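You operate a simulated robot arm through the tools that you are given. There is no shell and no other tool. Be economical: measure what you need, move in short steps, check, and stop when the job is done.

You are at the controls of a simulated two-armed robot. One attempt, no reset.

Task
On the top of the long bench, fold the blue towel in half.

The check looks at the end state, three seconds after you hand in, the way a careful person would. Anything else that was tipped, shoved, dropped, spilled or broken makes it a failure. Flat cloth is picked up by pressing the open fingertips on it (5 to 10 N) and closing them slowly along it; thin cloth reads only 2 to 8 mm in the jaws.

Robot
Two 7-joint arms with two-finger parallel grippers on one trunk, on a base that drives. Base frame: it is fixed to the floor where the robot stands at the start and does not move with it; the origin is under the middle of the robot, x ahead of it, y to its left, z up. Units: m, degrees, N and s.
The left shoulder is at the start at [0.07, 0.163, 1.095], the right one opposite. Places, roughly: top of the long bench [0.7, 0.6, 0.8]. Payload 3.43 kg a hand.
The tool frame of a hand sits at the grasp point between the pads (the TCP): z along the fingers, y along the line on which they close. The tips reach 0.034 m beyond it. The gripper opens to 0.128 m. The fingers are 0.024 m wide and 0.012 m thick; the gripper's body (0.048 by 0.13 m) begins 0.096 m behind the TCP.
Orientation is told as [roll, pitch, yaw] about the base's x, y, z axes, in that order, counted from this pose: with the fingers straight down and closing along the base's y, the tool's x points along the base's -x, its y along +y and its z along -z.

Tools
- The arms move only by the tool arm_command. It takes "left_deltas", "right_deltas" or both (then of equal length, played together; a hand with none holds still); each is a list that holds one entry, the list of rows, each a list of 7 numbers: the finger opening in mm, from 0 to 128, then the shift along the tool's x, y, z in mm, then the turn, a rotation vector about the tool's x, y, z in degrees. In form: [[[grip, x, y, z, rx, ry, rz], ...]]. A call has 1 to 10 rows; each row shifts and turns the commanded pose from where the row before left it, along the tool's axes as they then stand. Each row takes 0.2 s and may step no farther than 0.05 m and 8.6 degrees from the row before; otherwise, or with a gripper value out of range, the whole call is refused. Where a pose cannot be reached the arm comes as near as it can. A force on the tool above 40 N (or 10 N above the force at the start of the call, whichever is more), or a blocked arm, ends the call early, and 0.2 s more pass. The fingers move at their own pace (about 0.153 m/s each) and stop on an object; they squeeze with about 41 N. The grip force told is the motor's: it shows also when the fingers shut on nothing. Time passes only in rows, and 0.2 s behind the last, so rows that do not move let the fingers close. The reply holds the time, the measured pose of the TCP, the force on the tool along the base axes, the opening and the grip force, in the units named above and with some noise.
- Cameras (640 x 400 px; columns grow to the right, rows downward): "scene" is now at [0.1349, 0.006, 1.3147]; the picture's right is [0.07, -1.00, 0.00], its down [-0.65, -0.04, -0.76] and it looks along [0.76, 0.05, -0.65] (base axes); focal length 283 px, centre (320, 200). "left" rides on the left gripper at [0.076, 0.011, -0.16] in its tool frame; the picture's right is [-0.15, 0.99, 0.00], its down [-0.88, -0.13, -0.46] and it looks along [-0.45, -0.07, 0.89] (tool axes); focal length 234 px, centre (320, 200). "right" rides on the right gripper at [0.076, -0.011, -0.16] in its tool frame; the picture's right is [0.15, 0.99, 0.00], its down [-0.88, 0.13, -0.46] and it looks along [-0.45, 0.07, 0.89] (tool axes); focal length 234 px, centre (320, 200). There is no depth. A picture from a camera that has moved, and an enlarged one, comes with that camera's place and axes in the base frame and with its lens.
- grab_frame(camera): a new picture of that camera. No time passes.
- lift_body(by): slides the trunk up (or, below 0, down) by that many m; the arms and the scene camera ride with it, the base frame stays. It gives what a move gives, with no picture.
- base_move(legs): drives the robot by 1 to 6 legs, each [ahead, left, turn to the left] in m, m and degrees, along the robot's own axes; the way and the turn of a leg run together, so that a leg with both is an arc; at most 1.5 m and 180 degrees a leg. The arms and the cameras ride along, it lands a little off, and it stops where it bumps. It gives what a move gives.
- pan_tilt(pan, tilt): turns the head with the scene camera to pan (to the left, within 86 degrees either way) and tilt (down, from -29 to 69), counted from straight ahead of the robot. It gives what a move gives.
- enlarge(camera, box): a new picture of the part [left, top, right, bottom] of that camera's present view, enlarged. No time passes.
- sign_off(): hands the job in; it is judged then, once.

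Go step by step. Nothing tells you exact positions but the pictures and the camera data: compare them with the known pose of the tool, close in by small moves and look again before you grip or let go. The budget is 120 turns and 88 pictures, counting those below and the enlarged ones. Unless the task says otherwise, let go and move clear before handing in, and close with one line.

The tools are called by a JSON object that holds its "api" and its "payload". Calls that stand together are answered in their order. arm_command: Moves the arms, as the interface text tells. Its arguments: {"type":"object","properties":{"left_deltas":{"type":"array","items":{"type":"array","items":{"type":"array","items":{"type":"number"}}}},"right_deltas":{"type":"array","items":{"type":"array","items":{"type":"array","items":{"type":"number"}}}}},"required":[]} The other tools are called the same way: lift_body (by) slides the trunk up or down; base_move (legs) drives the base; pan_tilt (pan, tilt) turns the head that bears the scene camera; grab_frame (camera) takes a picture; enlarge (camera, box) takes an enlarged picture of a part of a camera's view; sign_off () hands the job in.

At the start:

```text
time_s: 0.0
left_ee_pos: [0.6638, 0.2818, 0.9466]
left_ee_rot: [0.0, -0.1, 0.1]
left_force: [0.2, -1.0, 0.9]
left_opening: 0.1282
left_grip_force: 0.1
right_ee_pos: [0.563, -0.2463, 1.0492]
right_ee_rot: [0.1, 0.1, 0.0]
right_force: [-0.4, -0.5, -0.4]
right_opening: 0.1279
right_grip_force: 0.0
trunk travel left (down, up): [-0.575, 0.365]
robot x, y, heading: [0.0001, -0.0003, -0.0]
head pan, tilt: [3.8, 40.4]
```

scene: 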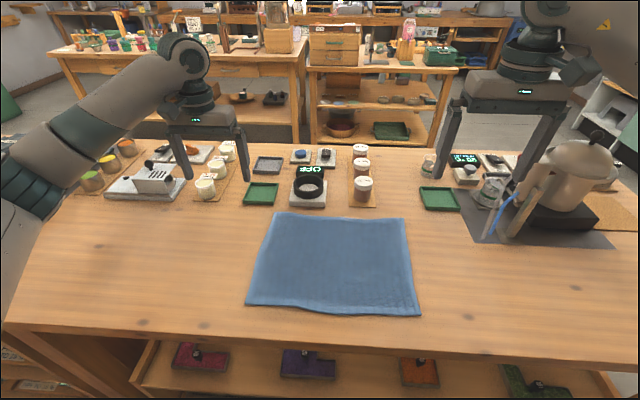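
right: 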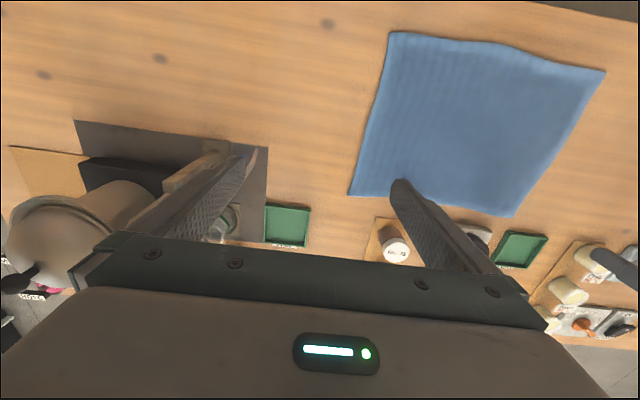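
left: 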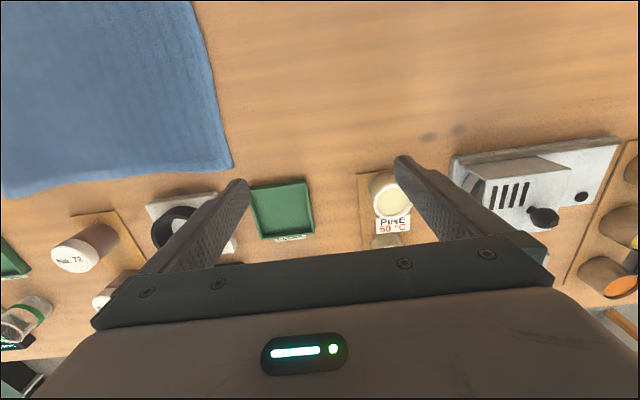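

The blue towel lies at about x 0.44–0.73, y −0.19–0.18, with small items just beyond its far edge. I plan to pinch both far corners and fold them toward me, so first I'll bring both hands above those corners.

{"api": "arm_command", "payload": {"left_deltas": [[[40, -6, -23.7, 12.8, 0, 0, 0], [40, -6, -23.7, 12.8, 0, 0, 0], [40, -6, -23.7, 12.8, 0, 0, 0], [40, -6, -23.7, 12.8, 0, 0, 0], [40, -6, -23.7, 12.8, 0, 0, 0], [40, -6, -23.7, 12.8, 0, 0, 0], [40, 0, 0, 0, 0, 0, 0]]], "right_deltas": [[[40, -22.8, 15.2, 29.8, 0, 0, 0], [40, -22.8, 15.2, 29.8, 0, 0, 0], [40, -22.8, 15.2, 29.8, 0, 0, 0], [40, -22.8, 15.2, 29.8, 0, 0, 0], [40, -22.8, 15.2, 29.8, 0, 0, 0], [40, -22.8, 15.2, 29.8, 0, 0, 0], [40, 0, 0, 0, 0, 0, 0]]]}}

```text
time_s: 1.6
left_ee_pos: [0.6988, 0.1416, 0.8686]
left_ee_rot: [0.1, 0.0, 0.1]
left_force: [0.7, -0.2, -0.2]
left_opening: 0.0398
left_grip_force: 0.1
right_ee_pos: [0.7016, -0.1551, 0.8691]
right_ee_rot: [0.0, -0.1, 0.0]
right_force: [0.8, 0.5, -0.1]
right_opening: 0.0399
right_grip_force: 0.0
trunk travel left (down, up): [-0.575, 0.365]
robot x, y, heading: [0.0035, 0.0034, -0.1]
head pan, tilt: [3.8, 40.4]
```

Both hands should now be above the far corners; I'll look through all cameras to check.

{"api": "grab_frame", "payload": {"camera": "scene"}}

{"api": "grab_frame", "payload": {"camera": "left"}}

{"api": "grab_frame", "payload": {"camera": "right"}}

```text
84 pictures are left
camera scene: at [0.1338, 0.0061, 1.3149], right [0.07, -1.0, 0.0], down [-0.65, -0.04, -0.76], along [0.76, 0.05, -0.65], focal length 283 px, centre (320, 200)
```

scene: 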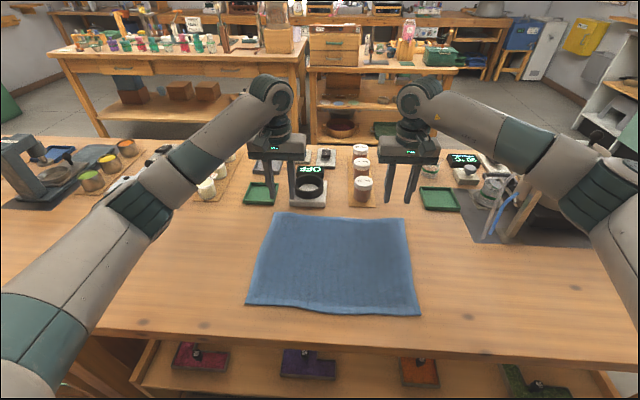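

```text
83 pictures are left
camera left: at [0.6242, 0.1522, 1.0287], right [0.14, 0.99, 0.0], down [0.88, -0.13, 0.46], along [0.45, -0.07, -0.89], focal length 234 px, centre (320, 200)
```

left: 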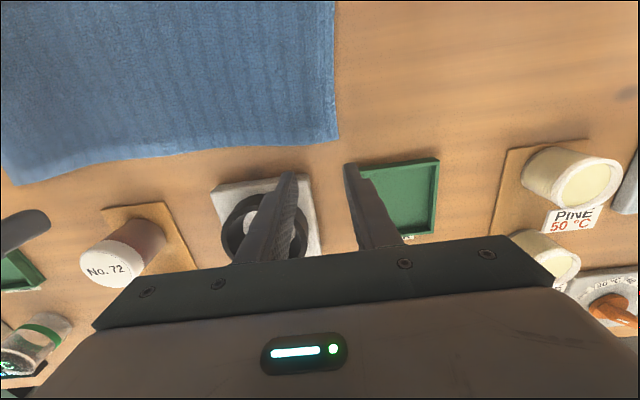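

```text
82 pictures are left
camera right: at [0.6241, -0.1656, 1.0299], right [-0.15, 0.99, 0.0], down [0.88, 0.13, 0.46], along [0.45, 0.07, -0.89], focal length 234 px, centre (320, 200)
```

right: 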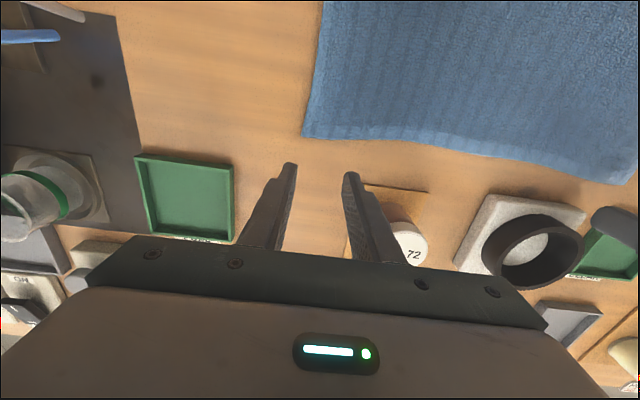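

Triangulating the scene and wrist views puts the bench top at z≈0.80. The far corners are then at about (0.675, 0.160) and (0.673, −0.175), and the near edge is at x≈0.412. I'll shift back over the cloth and come down to just above it.

{"api": "arm_command", "payload": {"left_deltas": [[[40, 20, -9, 0, 0, 0, 0], [40, 20, -9, 0, 0, 0, 0], [40, 0, 0, 10, 0, 0, 0], [40, 0, 0, 10, 0, 0, 0], [40, 0, 0, 0, 0, 0, 0]]], "right_deltas": [[[40, 21, 9, 0, 0, 0, 0], [40, 21, 9, 0, 0, 0, 0], [40, 0, 0, 10, 0, 0, 0], [40, 0, 0, 10, 0, 0, 0], [40, 0, 0, 0, 0, 0, 0]]]}}

{"api": "grab_frame", "payload": {"camera": "left"}}

{"api": "grab_frame", "payload": {"camera": "right"}}

```text
time_s: 2.8
left_ee_pos: [0.6612, 0.1224, 0.8493]
left_ee_rot: [-0.1, 0.2, 0.1]
left_force: [-0.6, -0.1, 0.0]
left_opening: 0.04
left_grip_force: 0.0
right_ee_pos: [0.6599, -0.1356, 0.8501]
right_ee_rot: [0.0, 0.1, 0.0]
right_force: [-0.4, -0.2, 0.0]
right_opening: 0.0398
right_grip_force: 0.2
trunk travel left (down, up): [-0.575, 0.365]
robot x, y, heading: [0.0028, 0.0001, 0.1]
head pan, tilt: [3.8, 40.4]
```

```text
81 pictures are left
camera left: at [0.5853, 0.133, 1.0091], right [0.15, 0.99, 0.0], down [0.88, -0.13, 0.46], along [0.45, -0.07, -0.89], focal length 234 px, centre (320, 200)
```

left: 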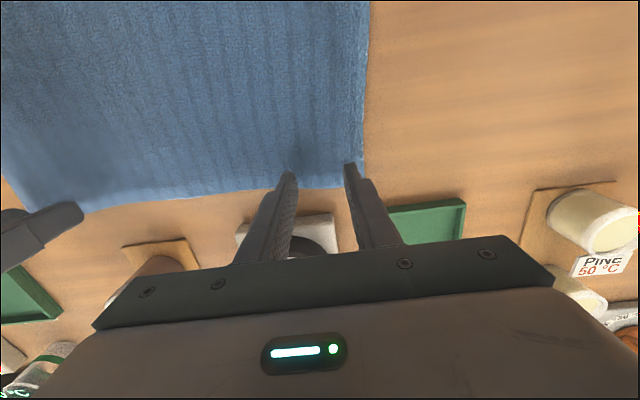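

```text
80 pictures are left
camera right: at [0.5816, -0.1484, 1.0098], right [-0.15, 0.99, 0.0], down [0.88, 0.13, 0.46], along [0.45, 0.07, -0.89], focal length 234 px, centre (320, 200)
```

right: 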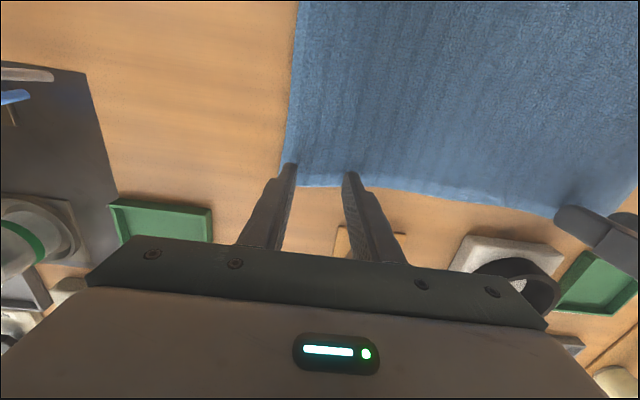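

Both fingertip pairs sit over the corners, about 2 cm inside the far edge. I'll nudge them a few mm inward and descend gently.

{"api": "arm_command", "payload": {"left_deltas": [[[36, 0, -3, 4, 0, 0, 0], [36, 0, 0, 4, 0, 0, 0], [36, 0, 0, 0, 0, 0, 0]]], "right_deltas": [[[36, 0, 5, 4, 0, 0, 0], [36, 0, 0, 4, 0, 0, 0], [36, 0, 0, 0, 0, 0, 0]]]}}

```text
time_s: 3.6
left_ee_pos: [0.6599, 0.1195, 0.8428]
left_ee_rot: [0.0, 0.0, 0.1]
left_force: [0.1, -0.4, 0.1]
left_opening: 0.036
left_grip_force: 0.1
right_ee_pos: [0.6594, -0.1334, 0.8414]
right_ee_rot: [-0.1, 0.0, 0.1]
right_force: [1.5, 0.1, 0.7]
right_opening: 0.0359
right_grip_force: 0.0
trunk travel left (down, up): [-0.575, 0.365]
robot x, y, heading: [-0.0012, -0.0009, -0.0]
head pan, tilt: [3.8, 40.4]
```

No contact yet; lowering in small steps.

{"api": "arm_command", "payload": {"left_deltas": [[[36, 0, 0, 2, 0, 0, 0], [36, 0, 0, 1, 0, 0, 0], [36, 0, 0, 0, 0, 0, 0]]], "right_deltas": [[[36, 0, 0, 2, 0, 0, 0], [36, 0, 0, 1, 0, 0, 0], [36, 0, 0, 0, 0, 0, 0]]]}}

```text
time_s: 4.4
left_ee_pos: [0.6617, 0.1186, 0.8383]
left_ee_rot: [0.0, -0.1, 0.1]
left_force: [0.4, 0.9, 0.4]
left_opening: 0.036
left_grip_force: 0.0
right_ee_pos: [0.6587, -0.133, 0.8382]
right_ee_rot: [0.1, 0.1, 0.0]
right_force: [-0.5, -0.8, 0.5]
right_opening: 0.0358
right_grip_force: 0.0
trunk travel left (down, up): [-0.575, 0.365]
robot x, y, heading: [-0.0014, -0.0028, -0.3]
head pan, tilt: [3.8, 40.4]
```

Still no force; continuing down.

{"api": "arm_command", "payload": {"left_deltas": [[[36, 0, 0, 1, 0, 0, 0], [36, 0, 0, 1, 0, 0, 0], [36, 0, 0, 0, 0, 0, 0]]], "right_deltas": [[[36, 0, 0, 1, 0, 0, 0], [36, 0, 0, 1, 0, 0, 0], [36, 0, 0, 0, 0, 0, 0]]]}}

```text
time_s: 5.2
left_ee_pos: [0.6602, 0.1193, 0.838]
left_ee_rot: [0.0, 0.0, 0.0]
left_force: [1.7, 0.3, 4.2]
left_opening: 0.0361
left_grip_force: 0.1
right_ee_pos: [0.6586, -0.1315, 0.8382]
right_ee_rot: [-0.1, -0.1, 0.0]
right_force: [1.6, 0.1, 3.8]
right_opening: 0.0359
right_grip_force: 0.1
trunk travel left (down, up): [-0.575, 0.365]
robot x, y, heading: [0.0024, -0.0006, -0.1]
head pan, tilt: [3.8, 40.4]
```

Contact at about 4 N. Pressing slightly more.

{"api": "arm_command", "payload": {"left_deltas": [[[36, 0, 0, 1.2, 0, 0, 0], [36, 0, 0, 0, 0, 0, 0]]], "right_deltas": [[[36, 0, 0, 1.2, 0, 0, 0], [36, 0, 0, 0, 0, 0, 0]]]}}

```text
time_s: 5.8
left_ee_pos: [0.6598, 0.1199, 0.8375]
left_ee_rot: [0.0, 0.0, 0.1]
left_force: [2.8, -1.2, 8.6]
left_opening: 0.036
left_grip_force: 0.0
right_ee_pos: [0.6573, -0.1321, 0.8371]
right_ee_rot: [-0.1, -0.2, -0.1]
right_force: [3.0, 1.0, 8.5]
right_opening: 0.0361
right_grip_force: 0.1
trunk travel left (down, up): [-0.575, 0.365]
robot x, y, heading: [-0.0036, -0.0027, -0.2]
head pan, tilt: [3.8, 40.4]
```

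About 8.5 N on each hand, which is right for gripping. Closing slowly along the cloth.

{"api": "arm_command", "payload": {"left_deltas": [[[32, 0, 0, 0, 0, 0, 0], [28, 0, 0, 0, 0, 0, 0], [24, 0, 0, 0, 0, 0, 0], [20, 0, 0, 0, 0, 0, 0], [16, 0, 0, 0, 0, 0, 0], [12, 0, 0, 0, 0, 0, 0], [8, 0, 0, 0, 0, 0, 0], [4, 0, 0, 0, 0, 0, 0], [0, 0, 0, 0, 0, 0, 0], [0, 0, 0, 0, 0, 0, 0]]], "right_deltas": [[[32, 0, 0, 0, 0, 0, 0], [28, 0, 0, 0, 0, 0, 0], [24, 0, 0, 0, 0, 0, 0], [20, 0, 0, 0, 0, 0, 0], [16, 0, 0, 0, 0, 0, 0], [12, 0, 0, 0, 0, 0, 0], [8, 0, 0, 0, 0, 0, 0], [4, 0, 0, 0, 0, 0, 0], [0, 0, 0, 0, 0, 0, 0], [0, 0, 0, 0, 0, 0, 0]]]}}

{"api": "grab_frame", "payload": {"camera": "left"}}

{"api": "grab_frame", "payload": {"camera": "right"}}

```text
time_s: 8.0
left_ee_pos: [0.6579, 0.1176, 0.8372]
left_ee_rot: [-0.2, -0.2, 0.0]
left_force: [-0.3, -14.3, 7.4]
left_opening: 0.0037
left_grip_force: 38.0
right_ee_pos: [0.658, -0.1312, 0.8373]
right_ee_rot: [0.1, -0.2, 0.1]
right_force: [0.3, 14.8, 11.2]
right_opening: 0.0045
right_grip_force: 39.1
trunk travel left (down, up): [-0.575, 0.365]
robot x, y, heading: [-0.0012, 0.0006, 0.1]
head pan, tilt: [3.8, 40.4]
```

```text
79 pictures are left
camera left: at [0.5832, 0.1295, 0.9965], right [0.15, 0.99, 0.0], down [0.88, -0.13, 0.46], along [0.45, -0.07, -0.89], focal length 234 px, centre (320, 200)
```

left: 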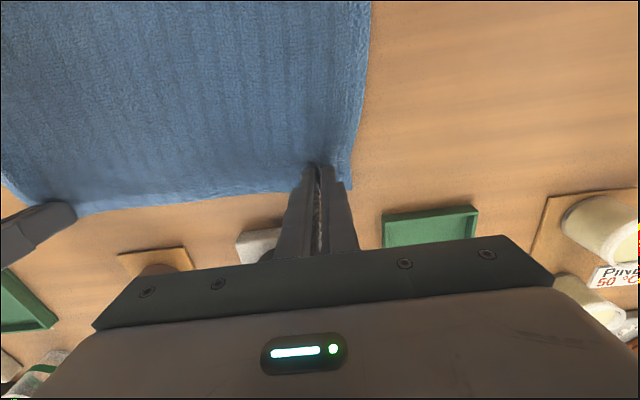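

```text
78 pictures are left
camera right: at [0.5796, -0.1431, 0.9969], right [-0.15, 0.99, 0.0], down [0.88, 0.13, 0.46], along [0.45, 0.07, -0.89], focal length 234 px, centre (320, 200)
```

right: 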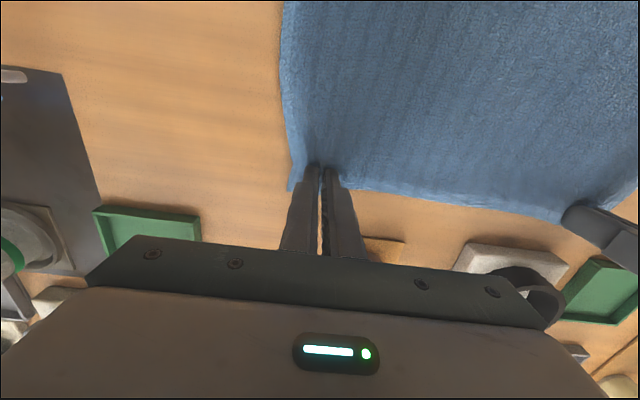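

Both hands hold the cloth (3.7 and 4.5 mm in the jaws). I'll lift it along an arc toward the fold line at x≈0.543, tilting the hands a little so the hem doesn't flip back.

{"api": "arm_command", "payload": {"left_deltas": [[[0, 5.6, -2, -25.9, 0, -3, 0], [0, 11.8, 0, -24.6, 0, -3, 0], [0, 17.7, 0, -22.5, 0, -3, 0], [0, 22.7, 0, -19.4, 0, -3, 0], [0, 27.2, 0, -15.5, 0, -4, 0], [0, 29.9, 0, -11.4, 0, -4, 0], [0, 0, 0, 0, 0, 0, 0]]], "right_deltas": [[[0, 5.6, 2, -25.9, 0, -3, 0], [0, 11.8, 0, -24.6, 0, -3, 0], [0, 17.7, 0, -22.5, 0, -3, 0], [0, 22.7, 0, -19.4, 0, -3, 0], [0, 27.2, 0, -15.5, 0, -4, 0], [0, 29.9, 0, -11.4, 0, -4, 0], [0, 0, 0, 0, 0, 0, 0]]]}}

{"api": "grab_frame", "payload": {"camera": "scene"}}

{"api": "grab_frame", "payload": {"camera": "left"}}

```text
time_s: 9.6
left_ee_pos: [0.5345, 0.1164, 0.9337]
left_ee_rot: [0.1, -20.0, 0.1]
left_force: [0.2, -10.5, -0.4]
left_opening: 0.0033
left_grip_force: 38.0
right_ee_pos: [0.5325, -0.1309, 0.9344]
right_ee_rot: [-0.1, -20.0, 0.0]
right_force: [0.5, 10.9, 0.6]
right_opening: 0.0043
right_grip_force: 39.0
trunk travel left (down, up): [-0.575, 0.365]
robot x, y, heading: [0.0024, -0.0038, -0.1]
head pan, tilt: [3.8, 40.4]
```

```text
77 pictures are left
camera scene: at [0.136, 0.0059, 1.3145], right [0.07, -1.0, 0.0], down [-0.65, -0.04, -0.76], along [0.76, 0.05, -0.65], focal length 283 px, centre (320, 200)
```

scene: 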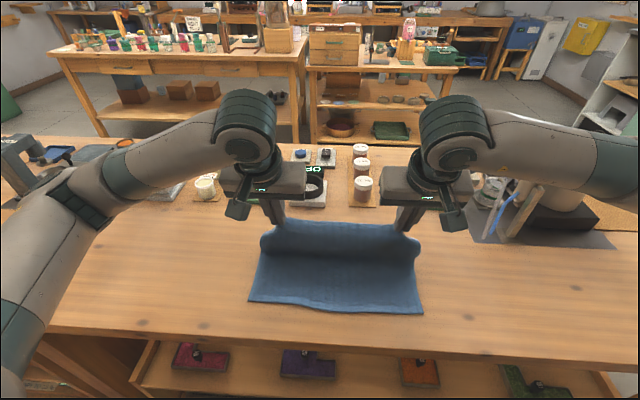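

```text
76 pictures are left
camera left: at [0.4095, 0.1284, 1.0576], right [0.14, 0.99, 0.05], down [0.67, -0.13, 0.73], along [0.73, -0.07, -0.68], focal length 234 px, centre (320, 200)
```

left: 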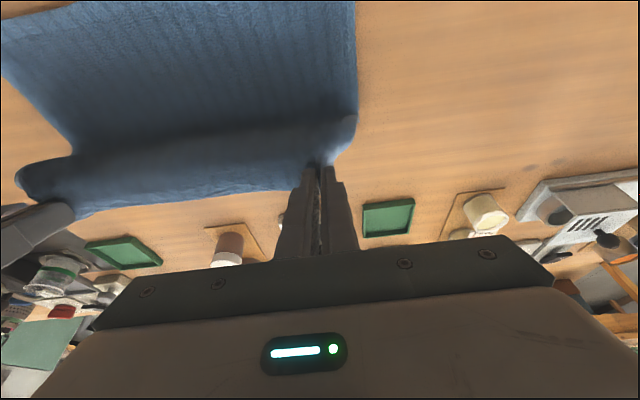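

The cloth is lifting cleanly and the fold is forming. I'll continue over the top of the arc with more tilt, easing the sideways tension.

{"api": "arm_command", "payload": {"left_deltas": [[[0, 32.5, -2, -6.8, 0, -6, 0], [0, 32.7, -1, -2.9, 0, -6, 0], [0, 31.9, -1, 1.1, 0, -6, 0], [0, 0, 0, 0, 0, 0, 0]]], "right_deltas": [[[0, 32.5, 2, -6.8, 0, -6, 0], [0, 32.7, 1, -2.9, 0, -6, 0], [0, 31.9, 1, 1.1, 0, -6, 0], [0, 0, 0, 0, 0, 0, 0]]]}}

{"api": "grab_frame", "payload": {"camera": "scene"}}

{"api": "grab_frame", "payload": {"camera": "left"}}

```text
time_s: 10.6
left_ee_pos: [0.487, 0.0884, 0.8992]
left_ee_rot: [0.1, -38.0, 0.0]
left_force: [0.4, 0.4, 0.7]
left_opening: 0.0036
left_grip_force: 37.9
left hand out of reach, approached as far as the arm can: row 2, 3
right_ee_pos: [0.4934, -0.101, 0.9026]
right_ee_rot: [-0.1, -38.0, 0.0]
right_force: [0.0, -0.2, 0.4]
right_opening: 0.0038
right_grip_force: 38.5
right hand out of reach, approached as far as the arm can: row 2, 3
trunk travel left (down, up): [-0.575, 0.365]
robot x, y, heading: [-0.0011, -0.0005, 0.2]
head pan, tilt: [3.8, 40.4]
```

```text
75 pictures are left
camera scene: at [0.1336, 0.006, 1.3149], right [0.07, -1.0, 0.0], down [-0.65, -0.04, -0.76], along [0.76, 0.05, -0.65], focal length 283 px, centre (320, 200)
```

scene: 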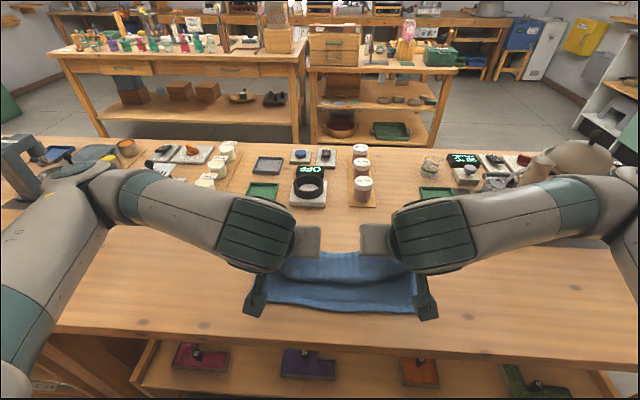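

```text
74 pictures are left
camera left: at [0.3292, 0.099, 0.9777], right [0.11, 0.99, 0.09], down [0.41, -0.13, 0.9], along [0.9, -0.06, -0.42], focal length 234 px, centre (320, 200)
```

left: 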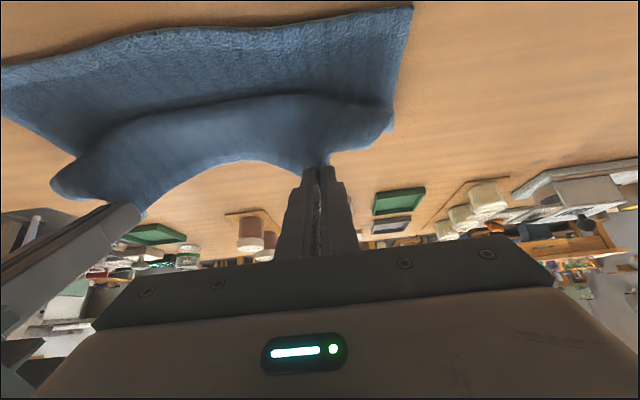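

The tilted hands ran into the arm's near limit and drifted inward. I'll move them out and slightly forward again, then back the base up to gain room.

{"api": "arm_command", "payload": {"left_deltas": [[[0, -12, 5, 9, 0, 0, 0], [0, -12, 5, 9, 0, 0, 0], [0, 0, 0, 0, 0, 0, 0]]], "right_deltas": [[[0, -12, -5, 9, 0, 0, 0], [0, -12, -5, 9, 0, 0, 0], [0, 0, 0, 0, 0, 0, 0]]]}}

```text
time_s: 11.4
left_ee_pos: [0.5177, 0.0996, 0.9007]
left_ee_rot: [0.1, -38.0, 0.2]
left_force: [-0.1, 0.1, -0.8]
left_opening: 0.0035
left_grip_force: 37.7
right_ee_pos: [0.5267, -0.1104, 0.9029]
right_ee_rot: [0.0, -38.0, -0.1]
right_force: [0.7, -0.8, 0.2]
right_opening: 0.0045
right_grip_force: 38.3
trunk travel left (down, up): [-0.575, 0.365]
robot x, y, heading: [-0.0018, -0.0005, 0.1]
head pan, tilt: [3.8, 40.4]
```

The commands respond normally again. I'll spread the hands a bit and lower slightly, then drive the base back 0.11 m so the hands move along with the fold.

{"api": "arm_command", "payload": {"left_deltas": [[[0, -2, 8, 14, 0, 0, 0], [0, -2, 8, 14, 0, 0, 0], [0, 0, 0, 0, 0, 0, 0]]], "right_deltas": [[[0, 1, -9, 12, 0, 0, 0], [0, 1, -9, 12, 0, 0, 0], [0, 0, 0, 0, 0, 0, 0]]]}}

{"api": "base_move", "payload": {"legs": [[-0.11, 0, 0]]}}

{"api": "grab_frame", "payload": {"camera": "scene"}}

{"api": "grab_frame", "payload": {"camera": "left"}}

```text
time_s: 12.2
left_ee_pos: [0.5388, 0.1159, 0.8805]
left_ee_rot: [0.0, -38.0, -0.1]
left_force: [-0.5, -4.2, 0.4]
left_opening: 0.0034
left_grip_force: 38.2
right_ee_pos: [0.5382, -0.1281, 0.8827]
right_ee_rot: [0.1, -38.0, 0.1]
right_force: [0.2, 5.0, -0.3]
right_opening: 0.0041
right_grip_force: 38.5
trunk travel left (down, up): [-0.575, 0.365]
robot x, y, heading: [0.0034, -0.0003, -0.1]
head pan, tilt: [3.8, 40.4]
```

```text
time_s: 13.4
left_ee_pos: [0.4256, 0.1149, 0.8812]
left_ee_rot: [0.0, -38.0, 0.1]
left_force: [0.7, -5.0, -0.9]
left_opening: 0.0033
left_grip_force: 38.5
right_ee_pos: [0.4265, -0.1269, 0.8828]
right_ee_rot: [0.0, -38.0, -0.1]
right_force: [-1.2, 4.9, 0.2]
right_opening: 0.0039
right_grip_force: 38.7
trunk travel left (down, up): [-0.575, 0.365]
robot x, y, heading: [-0.1127, 0.001, 0.0]
head pan, tilt: [3.8, 40.4]
```

```text
73 pictures are left
camera scene: at [0.0219, 0.0059, 1.3148], right [0.07, -1.0, 0.0], down [-0.65, -0.04, -0.76], along [0.76, 0.05, -0.65], focal length 283 px, centre (320, 200)
```

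scene: 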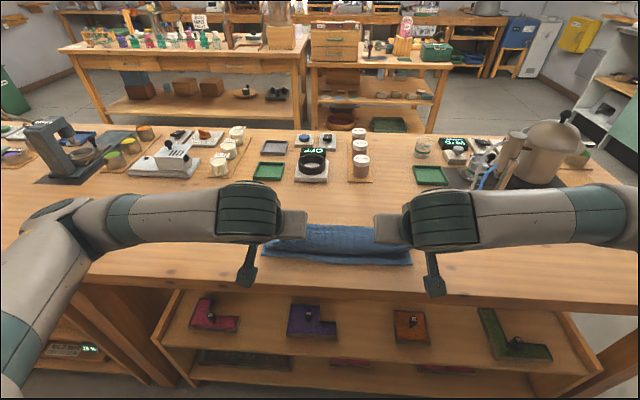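

```text
72 pictures are left
camera left: at [0.2685, 0.1264, 0.96], right [0.11, 0.99, 0.09], down [0.41, -0.13, 0.9], along [0.9, -0.07, -0.42], focal length 234 px, centre (320, 200)
```

left: 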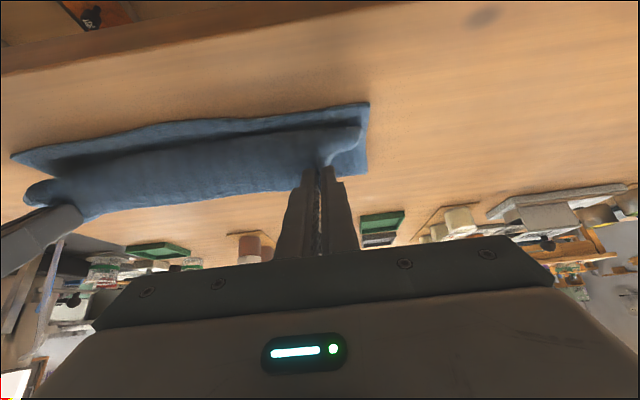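

The flap is now over the near half, with the tips at about x=0.445 and 5 cm above the cloth. I'll lower and tilt further so the hem points toward me.

{"api": "arm_command", "payload": {"left_deltas": [[[0, 9.5, -1, 2, 0, -5, 0], [0, 9.5, -1, 2, 0, -5, 0], [0, 9.5, 0, 2, 0, -5, 0], [0, 0, 0, 0, 0, 0, 0]]], "right_deltas": [[[0, 10, 1, 2, 0, -5, 0], [0, 10, 1, 2, 0, -5, 0], [0, 10, 0, 2, 0, -5, 0], [0, 0, 0, 0, 0, 0, 0]]]}}

{"api": "grab_frame", "payload": {"camera": "left"}}

{"api": "enlarge", "payload": {"camera": "scene", "box": [200, 180, 480, 355]}}

```text
time_s: 14.4
left_ee_pos: [0.4137, 0.1115, 0.8547]
left_ee_rot: [0.0, -53.1, 0.2]
left_force: [-0.3, 0.2, -0.3]
left_opening: 0.0036
left_grip_force: 37.7
left hand out of reach, approached as far as the arm can: row 3
right_ee_pos: [0.4179, -0.123, 0.8534]
right_ee_rot: [0.0, -53.0, -0.1]
right_force: [-0.1, 0.4, 0.3]
right_opening: 0.0042
right_grip_force: 38.6
right hand out of reach, approached as far as the arm can: row 3
trunk travel left (down, up): [-0.575, 0.365]
robot x, y, heading: [-0.1156, -0.0001, 0.0]
head pan, tilt: [3.8, 40.4]
```

```text
71 pictures are left
camera left: at [0.2409, 0.1225, 0.8903], right [0.09, 0.99, 0.12], down [0.17, -0.13, 0.98], along [0.98, -0.07, -0.18], focal length 234 px, centre (320, 200)
```

left: 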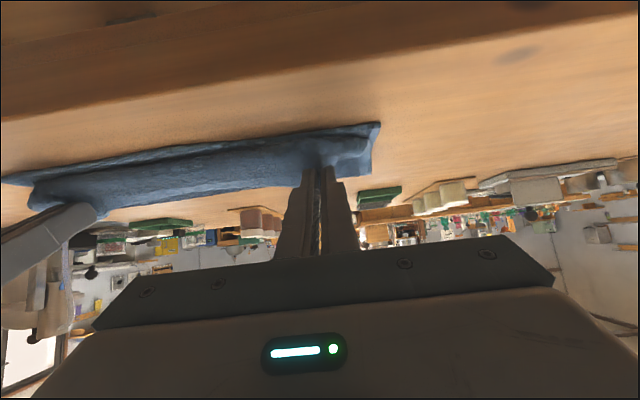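

```text
2.29 times, centred on (340, 268) of scene
camera zoom: at [0.0224, 0.0058, 1.3148], right [0.07, -1.0, 0.0], down [-0.65, -0.04, -0.76], along [0.76, 0.05, -0.65], focal length 647 px, centre (274, 46)
```

zoom: 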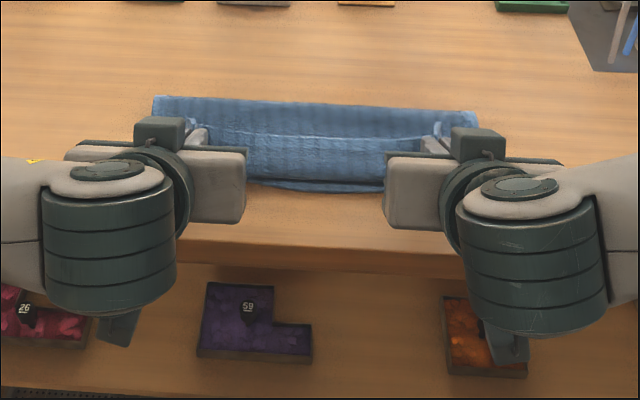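

The flap is nearly down, but the arms are at their near limit again. I'll lower while moving slightly forward, then back the base up by the same amount plus the remainder.

{"api": "arm_command", "payload": {"left_deltas": [[[0, -4.6, 0, 15.3, 0, 0, 0], [0, -4.6, 0, 15.3, 0, 0, 0], [0, 0, 0, 0, 0, 0, 0]]], "right_deltas": [[[0, -4.6, 0, 15.3, 0, 0, 0], [0, -2.6, 0, 12.5, 0, 0, 0], [0, 0, 0, 0, 0, 0, 0]]]}}

{"api": "base_move", "payload": {"legs": [[-0.045, 0, 0]]}}

{"api": "grab_frame", "payload": {"camera": "left"}}

{"api": "enlarge", "payload": {"camera": "scene", "box": [200, 180, 480, 355]}}

```text
time_s: 15.2
left_ee_pos: [0.4436, 0.1118, 0.8441]
left_ee_rot: [-0.1, -53.0, 0.1]
left_force: [0.2, 0.1, 0.9]
left_opening: 0.0033
left_grip_force: 38.1
right_ee_pos: [0.4454, -0.1203, 0.8425]
right_ee_rot: [0.0, -53.0, 0.0]
right_force: [-0.7, 0.5, 0.4]
right_opening: 0.0041
right_grip_force: 38.3
trunk travel left (down, up): [-0.575, 0.365]
robot x, y, heading: [-0.1098, 0.0008, -0.2]
head pan, tilt: [3.8, 40.4]
```

```text
time_s: 16.1
left_ee_pos: [0.398, 0.1111, 0.8453]
left_ee_rot: [0.0, -53.1, -0.1]
left_force: [0.3, 0.0, 0.4]
left_opening: 0.0038
left_grip_force: 38.0
right_ee_pos: [0.3989, -0.1213, 0.8439]
right_ee_rot: [0.0, -53.1, 0.0]
right_force: [-1.4, -1.3, -0.6]
right_opening: 0.0043
right_grip_force: 39.0
trunk travel left (down, up): [-0.575, 0.365]
robot x, y, heading: [-0.1528, 0.0011, -0.2]
head pan, tilt: [3.8, 40.4]
```

```text
69 pictures are left
camera left: at [0.2255, 0.1219, 0.8803], right [0.09, 0.99, 0.12], down [0.16, -0.13, 0.98], along [0.98, -0.07, -0.17], focal length 234 px, centre (320, 200)
```

left: 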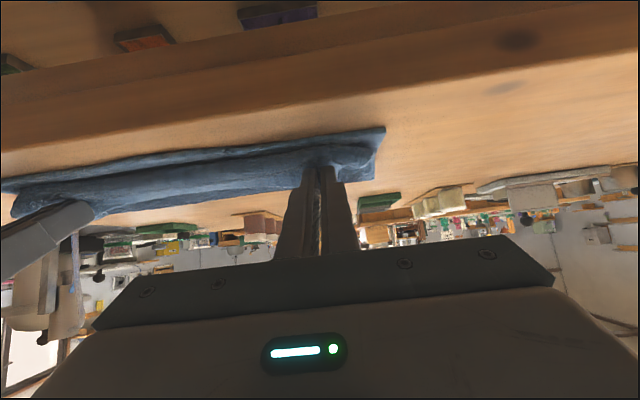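

```text
2.29 times, centred on (340, 268) of scene
camera zoom: at [-0.0239, 0.0058, 1.3149], right [0.06, -1.0, 0.0], down [-0.65, -0.04, -0.76], along [0.76, 0.05, -0.65], focal length 647 px, centre (274, 46)
```

zoom: 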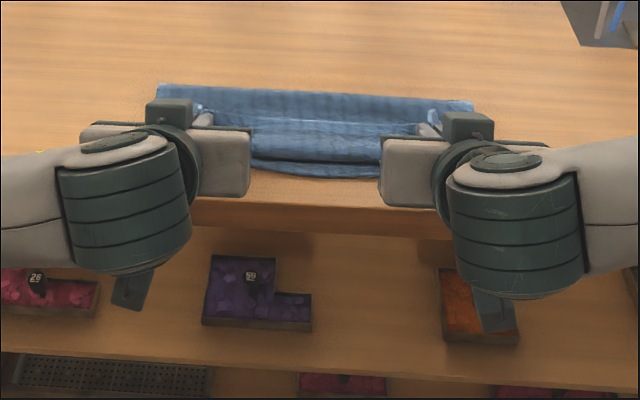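

The layers are together, but the towel slid about 2 cm toward me and the pinched hem still points up and forward. Before releasing I want the hands nearly horizontal so the hem falls toward me, so I'll make arm room by alternating arms forward and base back.

{"api": "arm_command", "payload": {"left_deltas": [[[0, -24, 0, 8, 0, 0, 0], [0, -18, 0, 20, 0, 0, 0], [0, 0, 0, 0, 0, 0, 0]]], "right_deltas": [[[0, -24, 0, 8, 0, 0, 0], [0, -18, 0, 20, 0, 0, 0], [0, 0, 0, 0, 0, 0, 0]]]}}

{"api": "base_move", "payload": {"legs": [[-0.05, 0, 0]]}}

{"api": "arm_command", "payload": {"left_deltas": [[[0, -15, 0, 20, 0, 0, 0], [0, -15, 0, 20, 0, 0, 0], [0, 0, 0, 0, 0, 0, 0]]], "right_deltas": [[[0, -15, 0, 20, 0, 0, 0], [0, -15, 0, 20, 0, 0, 0], [0, 0, 0, 0, 0, 0, 0]]]}}

{"api": "base_move", "payload": {"legs": [[-0.05, 0, 0]]}}

{"api": "grab_frame", "payload": {"camera": "left"}}

{"api": "enlarge", "payload": {"camera": "scene", "box": [200, 150, 480, 325]}}

```text
time_s: 16.9
left_ee_pos: [0.4474, 0.1101, 0.8604]
left_ee_rot: [0.0, -52.9, -0.1]
left_force: [-0.2, 0.1, 0.9]
left_opening: 0.0036
left_grip_force: 37.8
right_ee_pos: [0.4492, -0.1235, 0.8601]
right_ee_rot: [-0.1, -53.0, 0.1]
right_force: [0.2, 0.1, -0.4]
right_opening: 0.0041
right_grip_force: 38.4
trunk travel left (down, up): [-0.575, 0.365]
robot x, y, heading: [-0.1528, -0.0009, -0.1]
head pan, tilt: [3.8, 40.4]
```

```text
time_s: 17.8
left_ee_pos: [0.396, 0.1096, 0.8613]
left_ee_rot: [0.0, -53.1, -0.1]
left_force: [-0.3, 0.5, -0.4]
left_opening: 0.0034
left_grip_force: 38.0
right_ee_pos: [0.3975, -0.1232, 0.8603]
right_ee_rot: [0.0, -53.1, 0.1]
right_force: [-0.4, -0.2, -0.1]
right_opening: 0.0039
right_grip_force: 38.8
trunk travel left (down, up): [-0.575, 0.365]
robot x, y, heading: [-0.2051, 0.001, -0.1]
head pan, tilt: [3.8, 40.4]
```

```text
time_s: 18.6
left_ee_pos: [0.4476, 0.111, 0.8609]
left_ee_rot: [0.1, -52.9, 0.0]
left_force: [-0.3, 0.3, -0.1]
left_opening: 0.0035
left_grip_force: 38.4
right_ee_pos: [0.4501, -0.1225, 0.858]
right_ee_rot: [-0.1, -53.0, 0.0]
right_force: [-0.5, 1.1, 0.2]
right_opening: 0.004
right_grip_force: 39.0
trunk travel left (down, up): [-0.575, 0.365]
robot x, y, heading: [-0.2065, -0.0006, 0.3]
head pan, tilt: [3.8, 40.4]
```

```text
time_s: 19.6
left_ee_pos: [0.395, 0.1094, 0.862]
left_ee_rot: [0.0, -53.1, 0.0]
left_force: [0.1, 0.8, -0.1]
left_opening: 0.0036
left_grip_force: 37.9
right_ee_pos: [0.3984, -0.1239, 0.8597]
right_ee_rot: [0.0, -53.1, -0.1]
right_force: [-0.6, 0.2, 0.3]
right_opening: 0.0039
right_grip_force: 38.2
trunk travel left (down, up): [-0.575, 0.365]
robot x, y, heading: [-0.254, -0.0015, -0.3]
head pan, tilt: [3.8, 40.4]
```

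```text
67 pictures are left
camera left: at [0.2226, 0.1214, 0.8966], right [0.09, 0.99, 0.12], down [0.17, -0.13, 0.98], along [0.98, -0.07, -0.17], focal length 234 px, centre (320, 200)
```

left: 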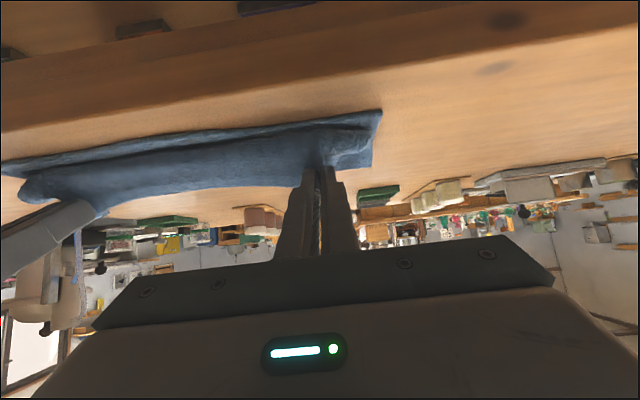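

```text
2.29 times, centred on (340, 238) of scene
camera zoom: at [-0.1239, 0.0059, 1.3149], right [0.06, -1.0, 0.0], down [-0.65, -0.04, -0.76], along [0.76, 0.05, -0.65], focal length 647 px, centre (274, 114)
```

zoom: 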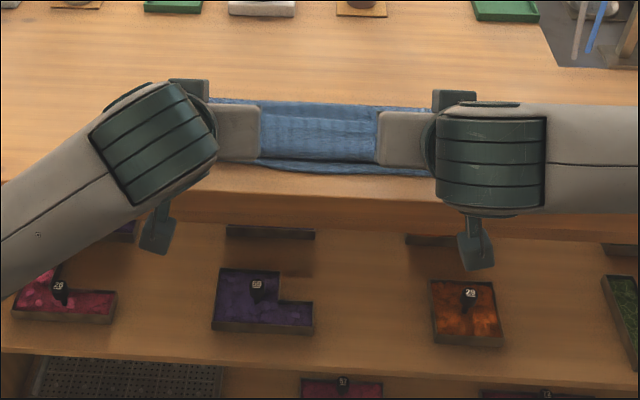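

There is room now. I'll rotate both hands about the pinch point to near horizontal.

{"api": "arm_command", "payload": {"left_deltas": [[[0, 4.1, 0, 0.3, 0, -7.4, 0], [0, 4.1, 0, 0.3, 0, -7.4, 0], [0, 4.1, 0, 0.3, 0, -7.4, 0], [0, 4.1, 0, 0.3, 0, -7.4, 0], [0, 4.1, 0, 0.3, 0, -7.4, 0], [0, 0, 0, 0, 0, 0, 0]]], "right_deltas": [[[0, 4.1, 0, 0.3, 0, -7.4, 0], [0, 4.1, 0, 0.3, 0, -7.4, 0], [0, 4.1, 0, 0.3, 0, -7.4, 0], [0, 4.1, 0, 0.3, 0, -7.4, 0], [0, 4.1, 0, 0.3, 0, -7.4, 0], [0, 0, 0, 0, 0, 0, 0]]]}}

{"api": "enlarge", "payload": {"camera": "scene", "box": [200, 150, 480, 325]}}

{"api": "grab_frame", "payload": {"camera": "left"}}

```text
time_s: 21.0
left_ee_pos: [0.3904, 0.1099, 0.8414]
left_ee_rot: [155.4, -90.0, -155.4]
left_force: [0.4, -0.6, 0.0]
left_opening: 0.0035
left_grip_force: 38.2
right_ee_pos: [0.3971, -0.1216, 0.8547]
right_ee_rot: [-0.1, -60.4, 0.0]
right_force: [0.9, 0.6, 1.0]
right_opening: 0.0043
right_grip_force: 38.1
right hand out of reach, approached as far as the arm can: row 2, 3, 4, 5
trunk travel left (down, up): [-0.575, 0.365]
robot x, y, heading: [-0.2572, -0.0004, 0.1]
head pan, tilt: [3.8, 40.4]
```

```text
2.29 times, centred on (340, 238) of scene
camera zoom: at [-0.122, 0.006, 1.3147], right [0.06, -1.0, 0.0], down [-0.65, -0.04, -0.76], along [0.76, 0.05, -0.65], focal length 647 px, centre (274, 114)
```

zoom: 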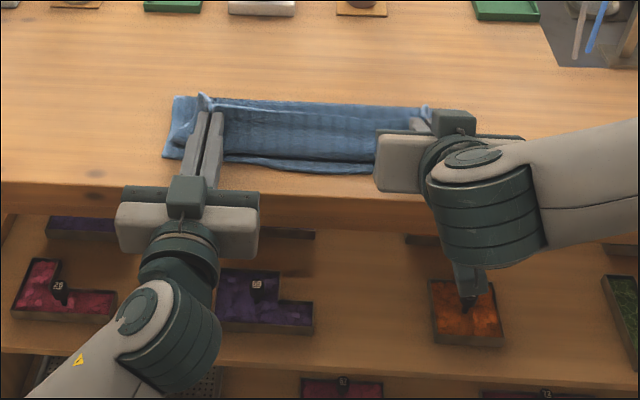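

```text
64 pictures are left
camera left: at [0.2312, 0.1219, 0.7656], right [0.0, 0.99, 0.15], down [-0.46, -0.13, 0.88], along [0.89, -0.07, 0.45], focal length 234 px, centre (320, 200)
```

left: 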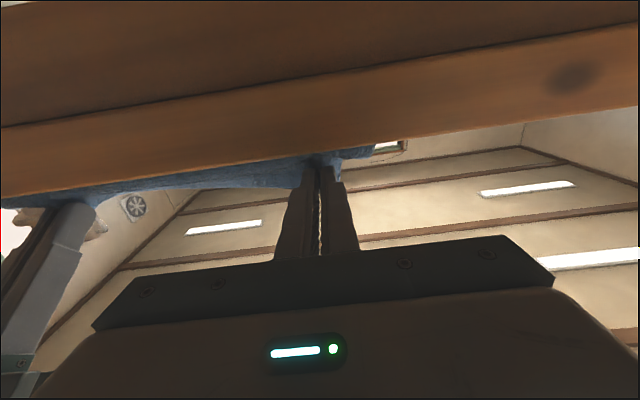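

The left hand reached horizontal, but the right needs more room. One more forward-and-back exchange.

{"api": "arm_command", "payload": {"left_deltas": [[[0, 0, 0, 25, 0, 0, 0], [0, 0, 0, 25, 0, 0, 0], [0, 0, 0, 0, 0, 0, 0]]], "right_deltas": [[[0, -12.3, 0, 21.7, 0, 0, 0], [0, -12.3, 0, 21.7, 0, 0, 0], [0, 0, 0, 0, 0, 0, 0]]]}}

{"api": "base_move", "payload": {"legs": [[-0.05, 0, 0]]}}

{"api": "arm_command", "payload": {"right_deltas": [[[0, 4.1, 0, 0.3, 0, -7.4, 0], [0, 4.1, 0, 0.3, 0, -7.4, 0], [0, 4.1, 0, 0.3, 0, -7.4, 0], [0, 4.1, 0, 0.3, 0, -7.4, 0], [0, 0, 0, 0, 0, 0, 0]]]}}

{"api": "enlarge", "payload": {"camera": "scene", "box": [200, 130, 480, 305]}}

```text
time_s: 21.8
left_ee_pos: [0.4409, 0.1105, 0.8401]
left_ee_rot: [-52.0, -90.0, 52.1]
left_force: [-0.3, -0.3, -0.8]
left_opening: 0.0034
left_grip_force: 37.6
right_ee_pos: [0.4467, -0.1229, 0.8538]
right_ee_rot: [-0.1, -60.4, -0.1]
right_force: [0.3, 0.4, 0.4]
right_opening: 0.0042
right_grip_force: 38.7
trunk travel left (down, up): [-0.575, 0.365]
robot x, y, heading: [-0.2589, -0.0019, 0.3]
head pan, tilt: [3.8, 40.4]
```

```text
time_s: 22.7
left_ee_pos: [0.3901, 0.1108, 0.8414]
left_ee_rot: [-173.9, -90.0, 173.8]
left_force: [-0.1, 0.0, 0.8]
left_opening: 0.0035
left_grip_force: 38.3
right_ee_pos: [0.3968, -0.1226, 0.8549]
right_ee_rot: [0.0, -60.5, 0.0]
right_force: [-0.2, -0.2, 0.8]
right_opening: 0.0039
right_grip_force: 39.6
trunk travel left (down, up): [-0.575, 0.365]
robot x, y, heading: [-0.3056, 0.0034, -0.0]
head pan, tilt: [3.8, 40.4]
```

```text
time_s: 23.9
left_ee_pos: [0.3907, 0.1106, 0.8403]
left_ee_rot: [-16.8, -90.0, 16.8]
left_force: [-0.5, -0.6, 0.5]
left_opening: 0.0035
left_grip_force: 38.3
right_ee_pos: [0.3982, -0.1233, 0.8538]
right_ee_rot: [0.0, -60.3, 0.0]
right_force: [-0.1, 0.1, 1.3]
right_opening: 0.004
right_grip_force: 38.3
right hand out of reach, approached as far as the arm can: row 1, 2, 3, 4
trunk travel left (down, up): [-0.575, 0.365]
robot x, y, heading: [-0.306, 0.0003, -0.3]
head pan, tilt: [3.8, 40.4]
```

```text
2.29 times, centred on (340, 218) of scene
camera zoom: at [-0.1711, 0.0059, 1.3147], right [0.06, -1.0, 0.0], down [-0.65, -0.04, -0.76], along [0.76, 0.05, -0.65], focal length 647 px, centre (274, 160)
```

zoom: 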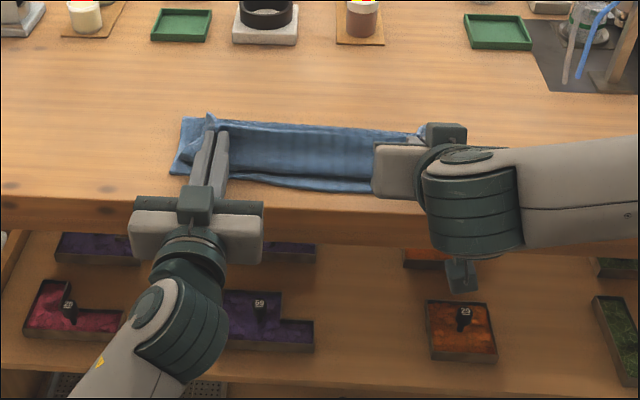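

The right arm is stuck on a different joint branch. I'll try backing the tilt off, raising a little and tilting again.

{"api": "arm_command", "payload": {"right_deltas": [[[0, -10, 0, -5, 0, 7.4, 0], [0, -10, 0, 0, 0, 7.4, 0], [0, -15, 0, 5, 0, 0, 0], [0, 0, 0, 5, 0, -7.4, 0], [0, 0, 0, 5, 0, -7.4, 0], [0, 0, 0, 0, 0, -7.4, 0], [0, 0, 0, 0, 0, -7.4, 0], [0, 0, 0, 0, 0, -7.4, 0], [0, 0, 0, 0, 0, 0, 0]]]}}

{"api": "enlarge", "payload": {"camera": "scene", "box": [200, 130, 480, 305]}}

```text
time_s: 25.9
left_ee_pos: [0.3912, 0.1101, 0.8401]
left_ee_rot: [6.4, -90.0, -6.4]
left_force: [0.5, -0.2, -1.2]
left_opening: 0.0033
left_grip_force: 38.6
right_ee_pos: [0.4258, -0.1234, 0.873]
right_ee_rot: [0.0, -64.1, 0.0]
right_force: [0.0, 1.5, 0.0]
right_opening: 0.0041
right_grip_force: 38.3
right hand out of reach, approached as far as the arm can: row 6, 7, 8
trunk travel left (down, up): [-0.575, 0.365]
robot x, y, heading: [-0.3078, 0.0028, -0.1]
head pan, tilt: [3.8, 40.4]
```

```text
2.29 times, centred on (340, 218) of scene
camera zoom: at [-0.1711, 0.0057, 1.3147], right [0.06, -1.0, 0.0], down [-0.65, -0.04, -0.76], along [0.76, 0.05, -0.65], focal length 647 px, centre (274, 160)
```

zoom: 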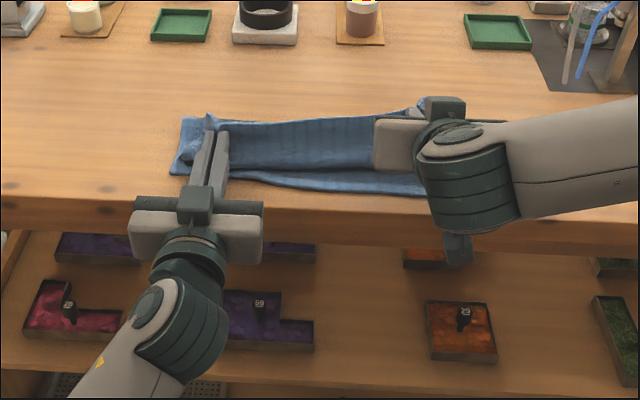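

I'll try letting the right hand yaw toward its forearm direction before tilting.

{"api": "arm_command", "payload": {"right_deltas": [[[0, 0, 0, 0, -7.2, 0, -3.5], [0, 0, 0, 0, -7.2, 0, -3.5], [0, 3, 0, 0, 0, -7.4, 0], [0, 3, 0, 0, 0, -7.4, 0], [0, 3, 0, 0, 0, -7.4, 0], [0, 0, 0, 0, 0, 0, 0]]]}}

```text
time_s: 27.3
left_ee_pos: [0.391, 0.1109, 0.8403]
left_ee_rot: [-14.1, -90.0, 14.2]
left_force: [-0.1, -2.3, -0.3]
left_opening: 0.0032
left_grip_force: 38.0
right_ee_pos: [0.4145, -0.1294, 0.8761]
right_ee_rot: [1.7, -62.0, 2.6]
right_force: [0.3, 0.9, -0.1]
right_opening: 0.0041
right_grip_force: 38.4
right hand out of reach, approached as far as the arm can: row 1, 2, 3, 4, 5
trunk travel left (down, up): [-0.575, 0.365]
robot x, y, heading: [-0.3044, 0.0009, -0.0]
head pan, tilt: [3.8, 40.4]
```

That yaw direction is blocked; trying the opposite one.

{"api": "arm_command", "payload": {"right_deltas": [[[0, 0, 0, 0, 7.2, 0, 3.5], [0, 0, 0, 0, 7.2, 0, 3.5], [0, 0, 0, 0, 0, -7.4, 0], [0, 0, 0, 0, 0, -7.4, 0], [0, 0, 0, 0, 0, -7.4, 0], [0, 0, 0, 0, 0, 0, 0]]]}}

{"api": "grab_frame", "payload": {"camera": "scene"}}

```text
time_s: 28.7
left_ee_pos: [0.3897, 0.109, 0.841]
left_ee_rot: [-121.1, -89.9, 121.1]
left_force: [0.8, -14.0, 1.8]
left_opening: 0.0035
left_grip_force: 38.4
right_ee_pos: [0.4115, -0.1313, 0.8756]
right_ee_rot: [2.5, -84.2, -14.5]
right_force: [-1.6, 12.9, -2.4]
right_opening: 0.0043
right_grip_force: 38.5
trunk travel left (down, up): [-0.575, 0.365]
robot x, y, heading: [-0.3056, -0.0029, -0.1]
head pan, tilt: [3.8, 40.4]
```

```text
61 pictures are left
camera scene: at [-0.1714, 0.0053, 1.3147], right [0.06, -1.0, 0.0], down [-0.65, -0.04, -0.76], along [0.76, 0.05, -0.65], focal length 283 px, centre (320, 200)
```

scene: 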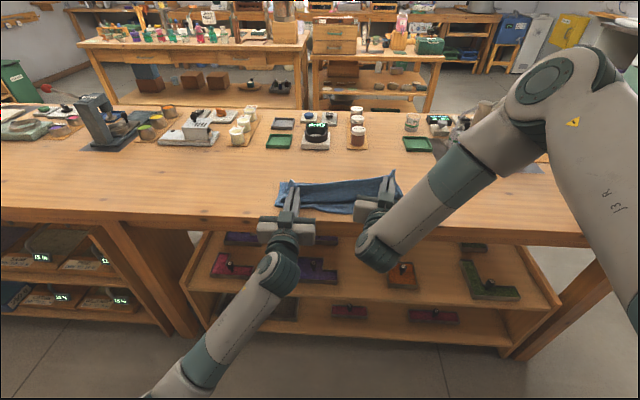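

That worked: the right hand is now tilted 84°. I'll undo its yaw, relieve the sideways tension and bring it level with the left.

{"api": "arm_command", "payload": {"right_deltas": [[[0, 0, 4, 0, -5, 0, -0.5], [0, 0, 4, 0, -5, 0, -0.5], [0, 10, 0, -6, -4, 0, -0.4], [0, 10, 0, -6, 0, -3, 0], [0, 10, 0, -6, 0, -3, 0], [0, 0, 0, 0, 0, 0, 0]]]}}

{"api": "enlarge", "payload": {"camera": "scene", "box": [200, 130, 480, 305]}}

{"api": "grab_frame", "payload": {"camera": "right"}}

```text
time_s: 30.1
left_ee_pos: [0.392, 0.1108, 0.8412]
left_ee_rot: [21.4, -90.0, -21.5]
left_force: [0.3, -0.1, -0.1]
left_opening: 0.0034
left_grip_force: 38.2
right_ee_pos: [0.3636, -0.0043, 0.92]
right_ee_rot: [55.6, -89.8, -54.0]
right_force: [-0.7, 0.1, -1.0]
right_opening: 0.0041
right_grip_force: 38.2
right hand out of reach, approached as far as the arm can: row 1, 2, 3, 4, 5
trunk travel left (down, up): [-0.575, 0.365]
robot x, y, heading: [-0.3108, 0.0035, 0.2]
head pan, tilt: [3.8, 40.4]
```

```text
2.29 times, centred on (340, 218) of scene
camera zoom: at [-0.1712, 0.0056, 1.3147], right [0.06, -1.0, 0.0], down [-0.65, -0.04, -0.76], along [0.76, 0.05, -0.65], focal length 647 px, centre (274, 160)
```

zoom: 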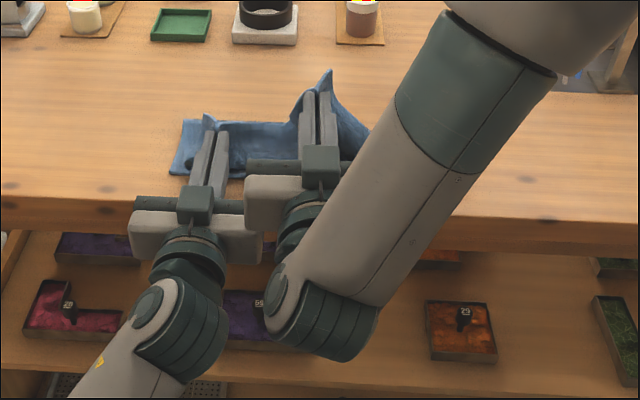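

```text
59 pictures are left
camera right: at [0.2033, -0.0191, 0.8443], right [-0.03, 0.99, -0.14], down [-0.46, 0.11, 0.88], along [0.89, 0.09, 0.45], focal length 234 px, centre (320, 200)
```

right: 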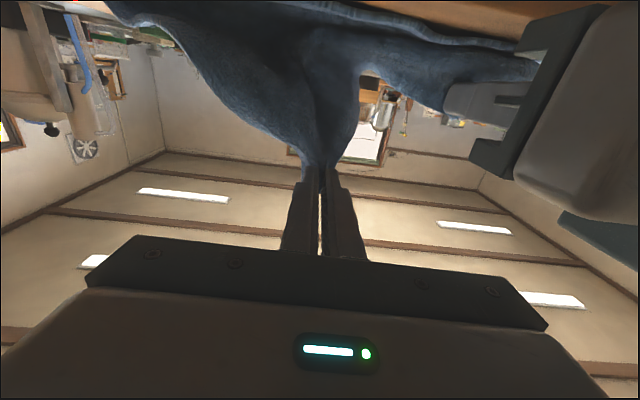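

The right arm swung inward instead of levelling out, though both grips are intact. I'll bring it back to its side in small steps, letting it keep the outward yaw it needs.

{"api": "arm_command", "payload": {"right_deltas": [[[0, 0, -20, 5, 4, 0, 0], [0, 0, -20, 5, 4, 0, 0], [0, 0, -20, 5, 4, 0, 0], [0, 0, 0, 0, 0, 0, 0]]]}}

```text
time_s: 31.1
left_ee_pos: [0.3907, 0.111, 0.8388]
left_ee_rot: [-56.2, -90.0, 56.2]
left_force: [0.3, -0.7, -0.3]
left_opening: 0.0038
left_grip_force: 37.4
right_ee_pos: [0.376, -0.0641, 0.9195]
right_ee_rot: [103.7, -89.7, -113.8]
right_force: [0.4, 0.2, -1.1]
right_opening: 0.0039
right_grip_force: 38.5
trunk travel left (down, up): [-0.575, 0.365]
robot x, y, heading: [-0.3034, 0.0006, -0.1]
head pan, tilt: [3.8, 40.4]
```

It's moving cleanly now; continuing outward and down.

{"api": "arm_command", "payload": {"right_deltas": [[[0, 8, -16, 5, 2, 0, 0], [0, 12, -16, 6, 2, 0, 0], [0, 12, -16, 6, 0, 0, 0], [0, 10, -8, 4, 0, 0, 0], [0, 0, 0, 0, 0, 0, 0]]]}}

{"api": "enlarge", "payload": {"camera": "scene", "box": [200, 130, 480, 305]}}

```text
time_s: 32.3
left_ee_pos: [0.3907, 0.109, 0.8412]
left_ee_rot: [-100.2, -90.0, 100.1]
left_force: [-0.7, -6.5, 1.2]
left_opening: 0.0035
left_grip_force: 37.9
right_ee_pos: [0.3854, -0.122, 0.8765]
right_ee_rot: [79.0, -89.7, -92.9]
right_force: [-0.3, 5.7, -0.5]
right_opening: 0.004
right_grip_force: 37.8
trunk travel left (down, up): [-0.575, 0.365]
robot x, y, heading: [-0.307, 0.0009, -0.0]
head pan, tilt: [3.8, 40.4]
```

```text
2.29 times, centred on (340, 218) of scene
camera zoom: at [-0.1714, 0.006, 1.3147], right [0.06, -1.0, 0.0], down [-0.65, -0.04, -0.76], along [0.76, 0.05, -0.65], focal length 647 px, centre (274, 160)
```

zoom: 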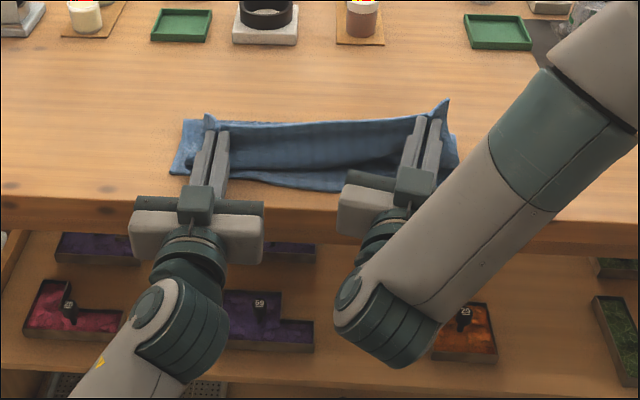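

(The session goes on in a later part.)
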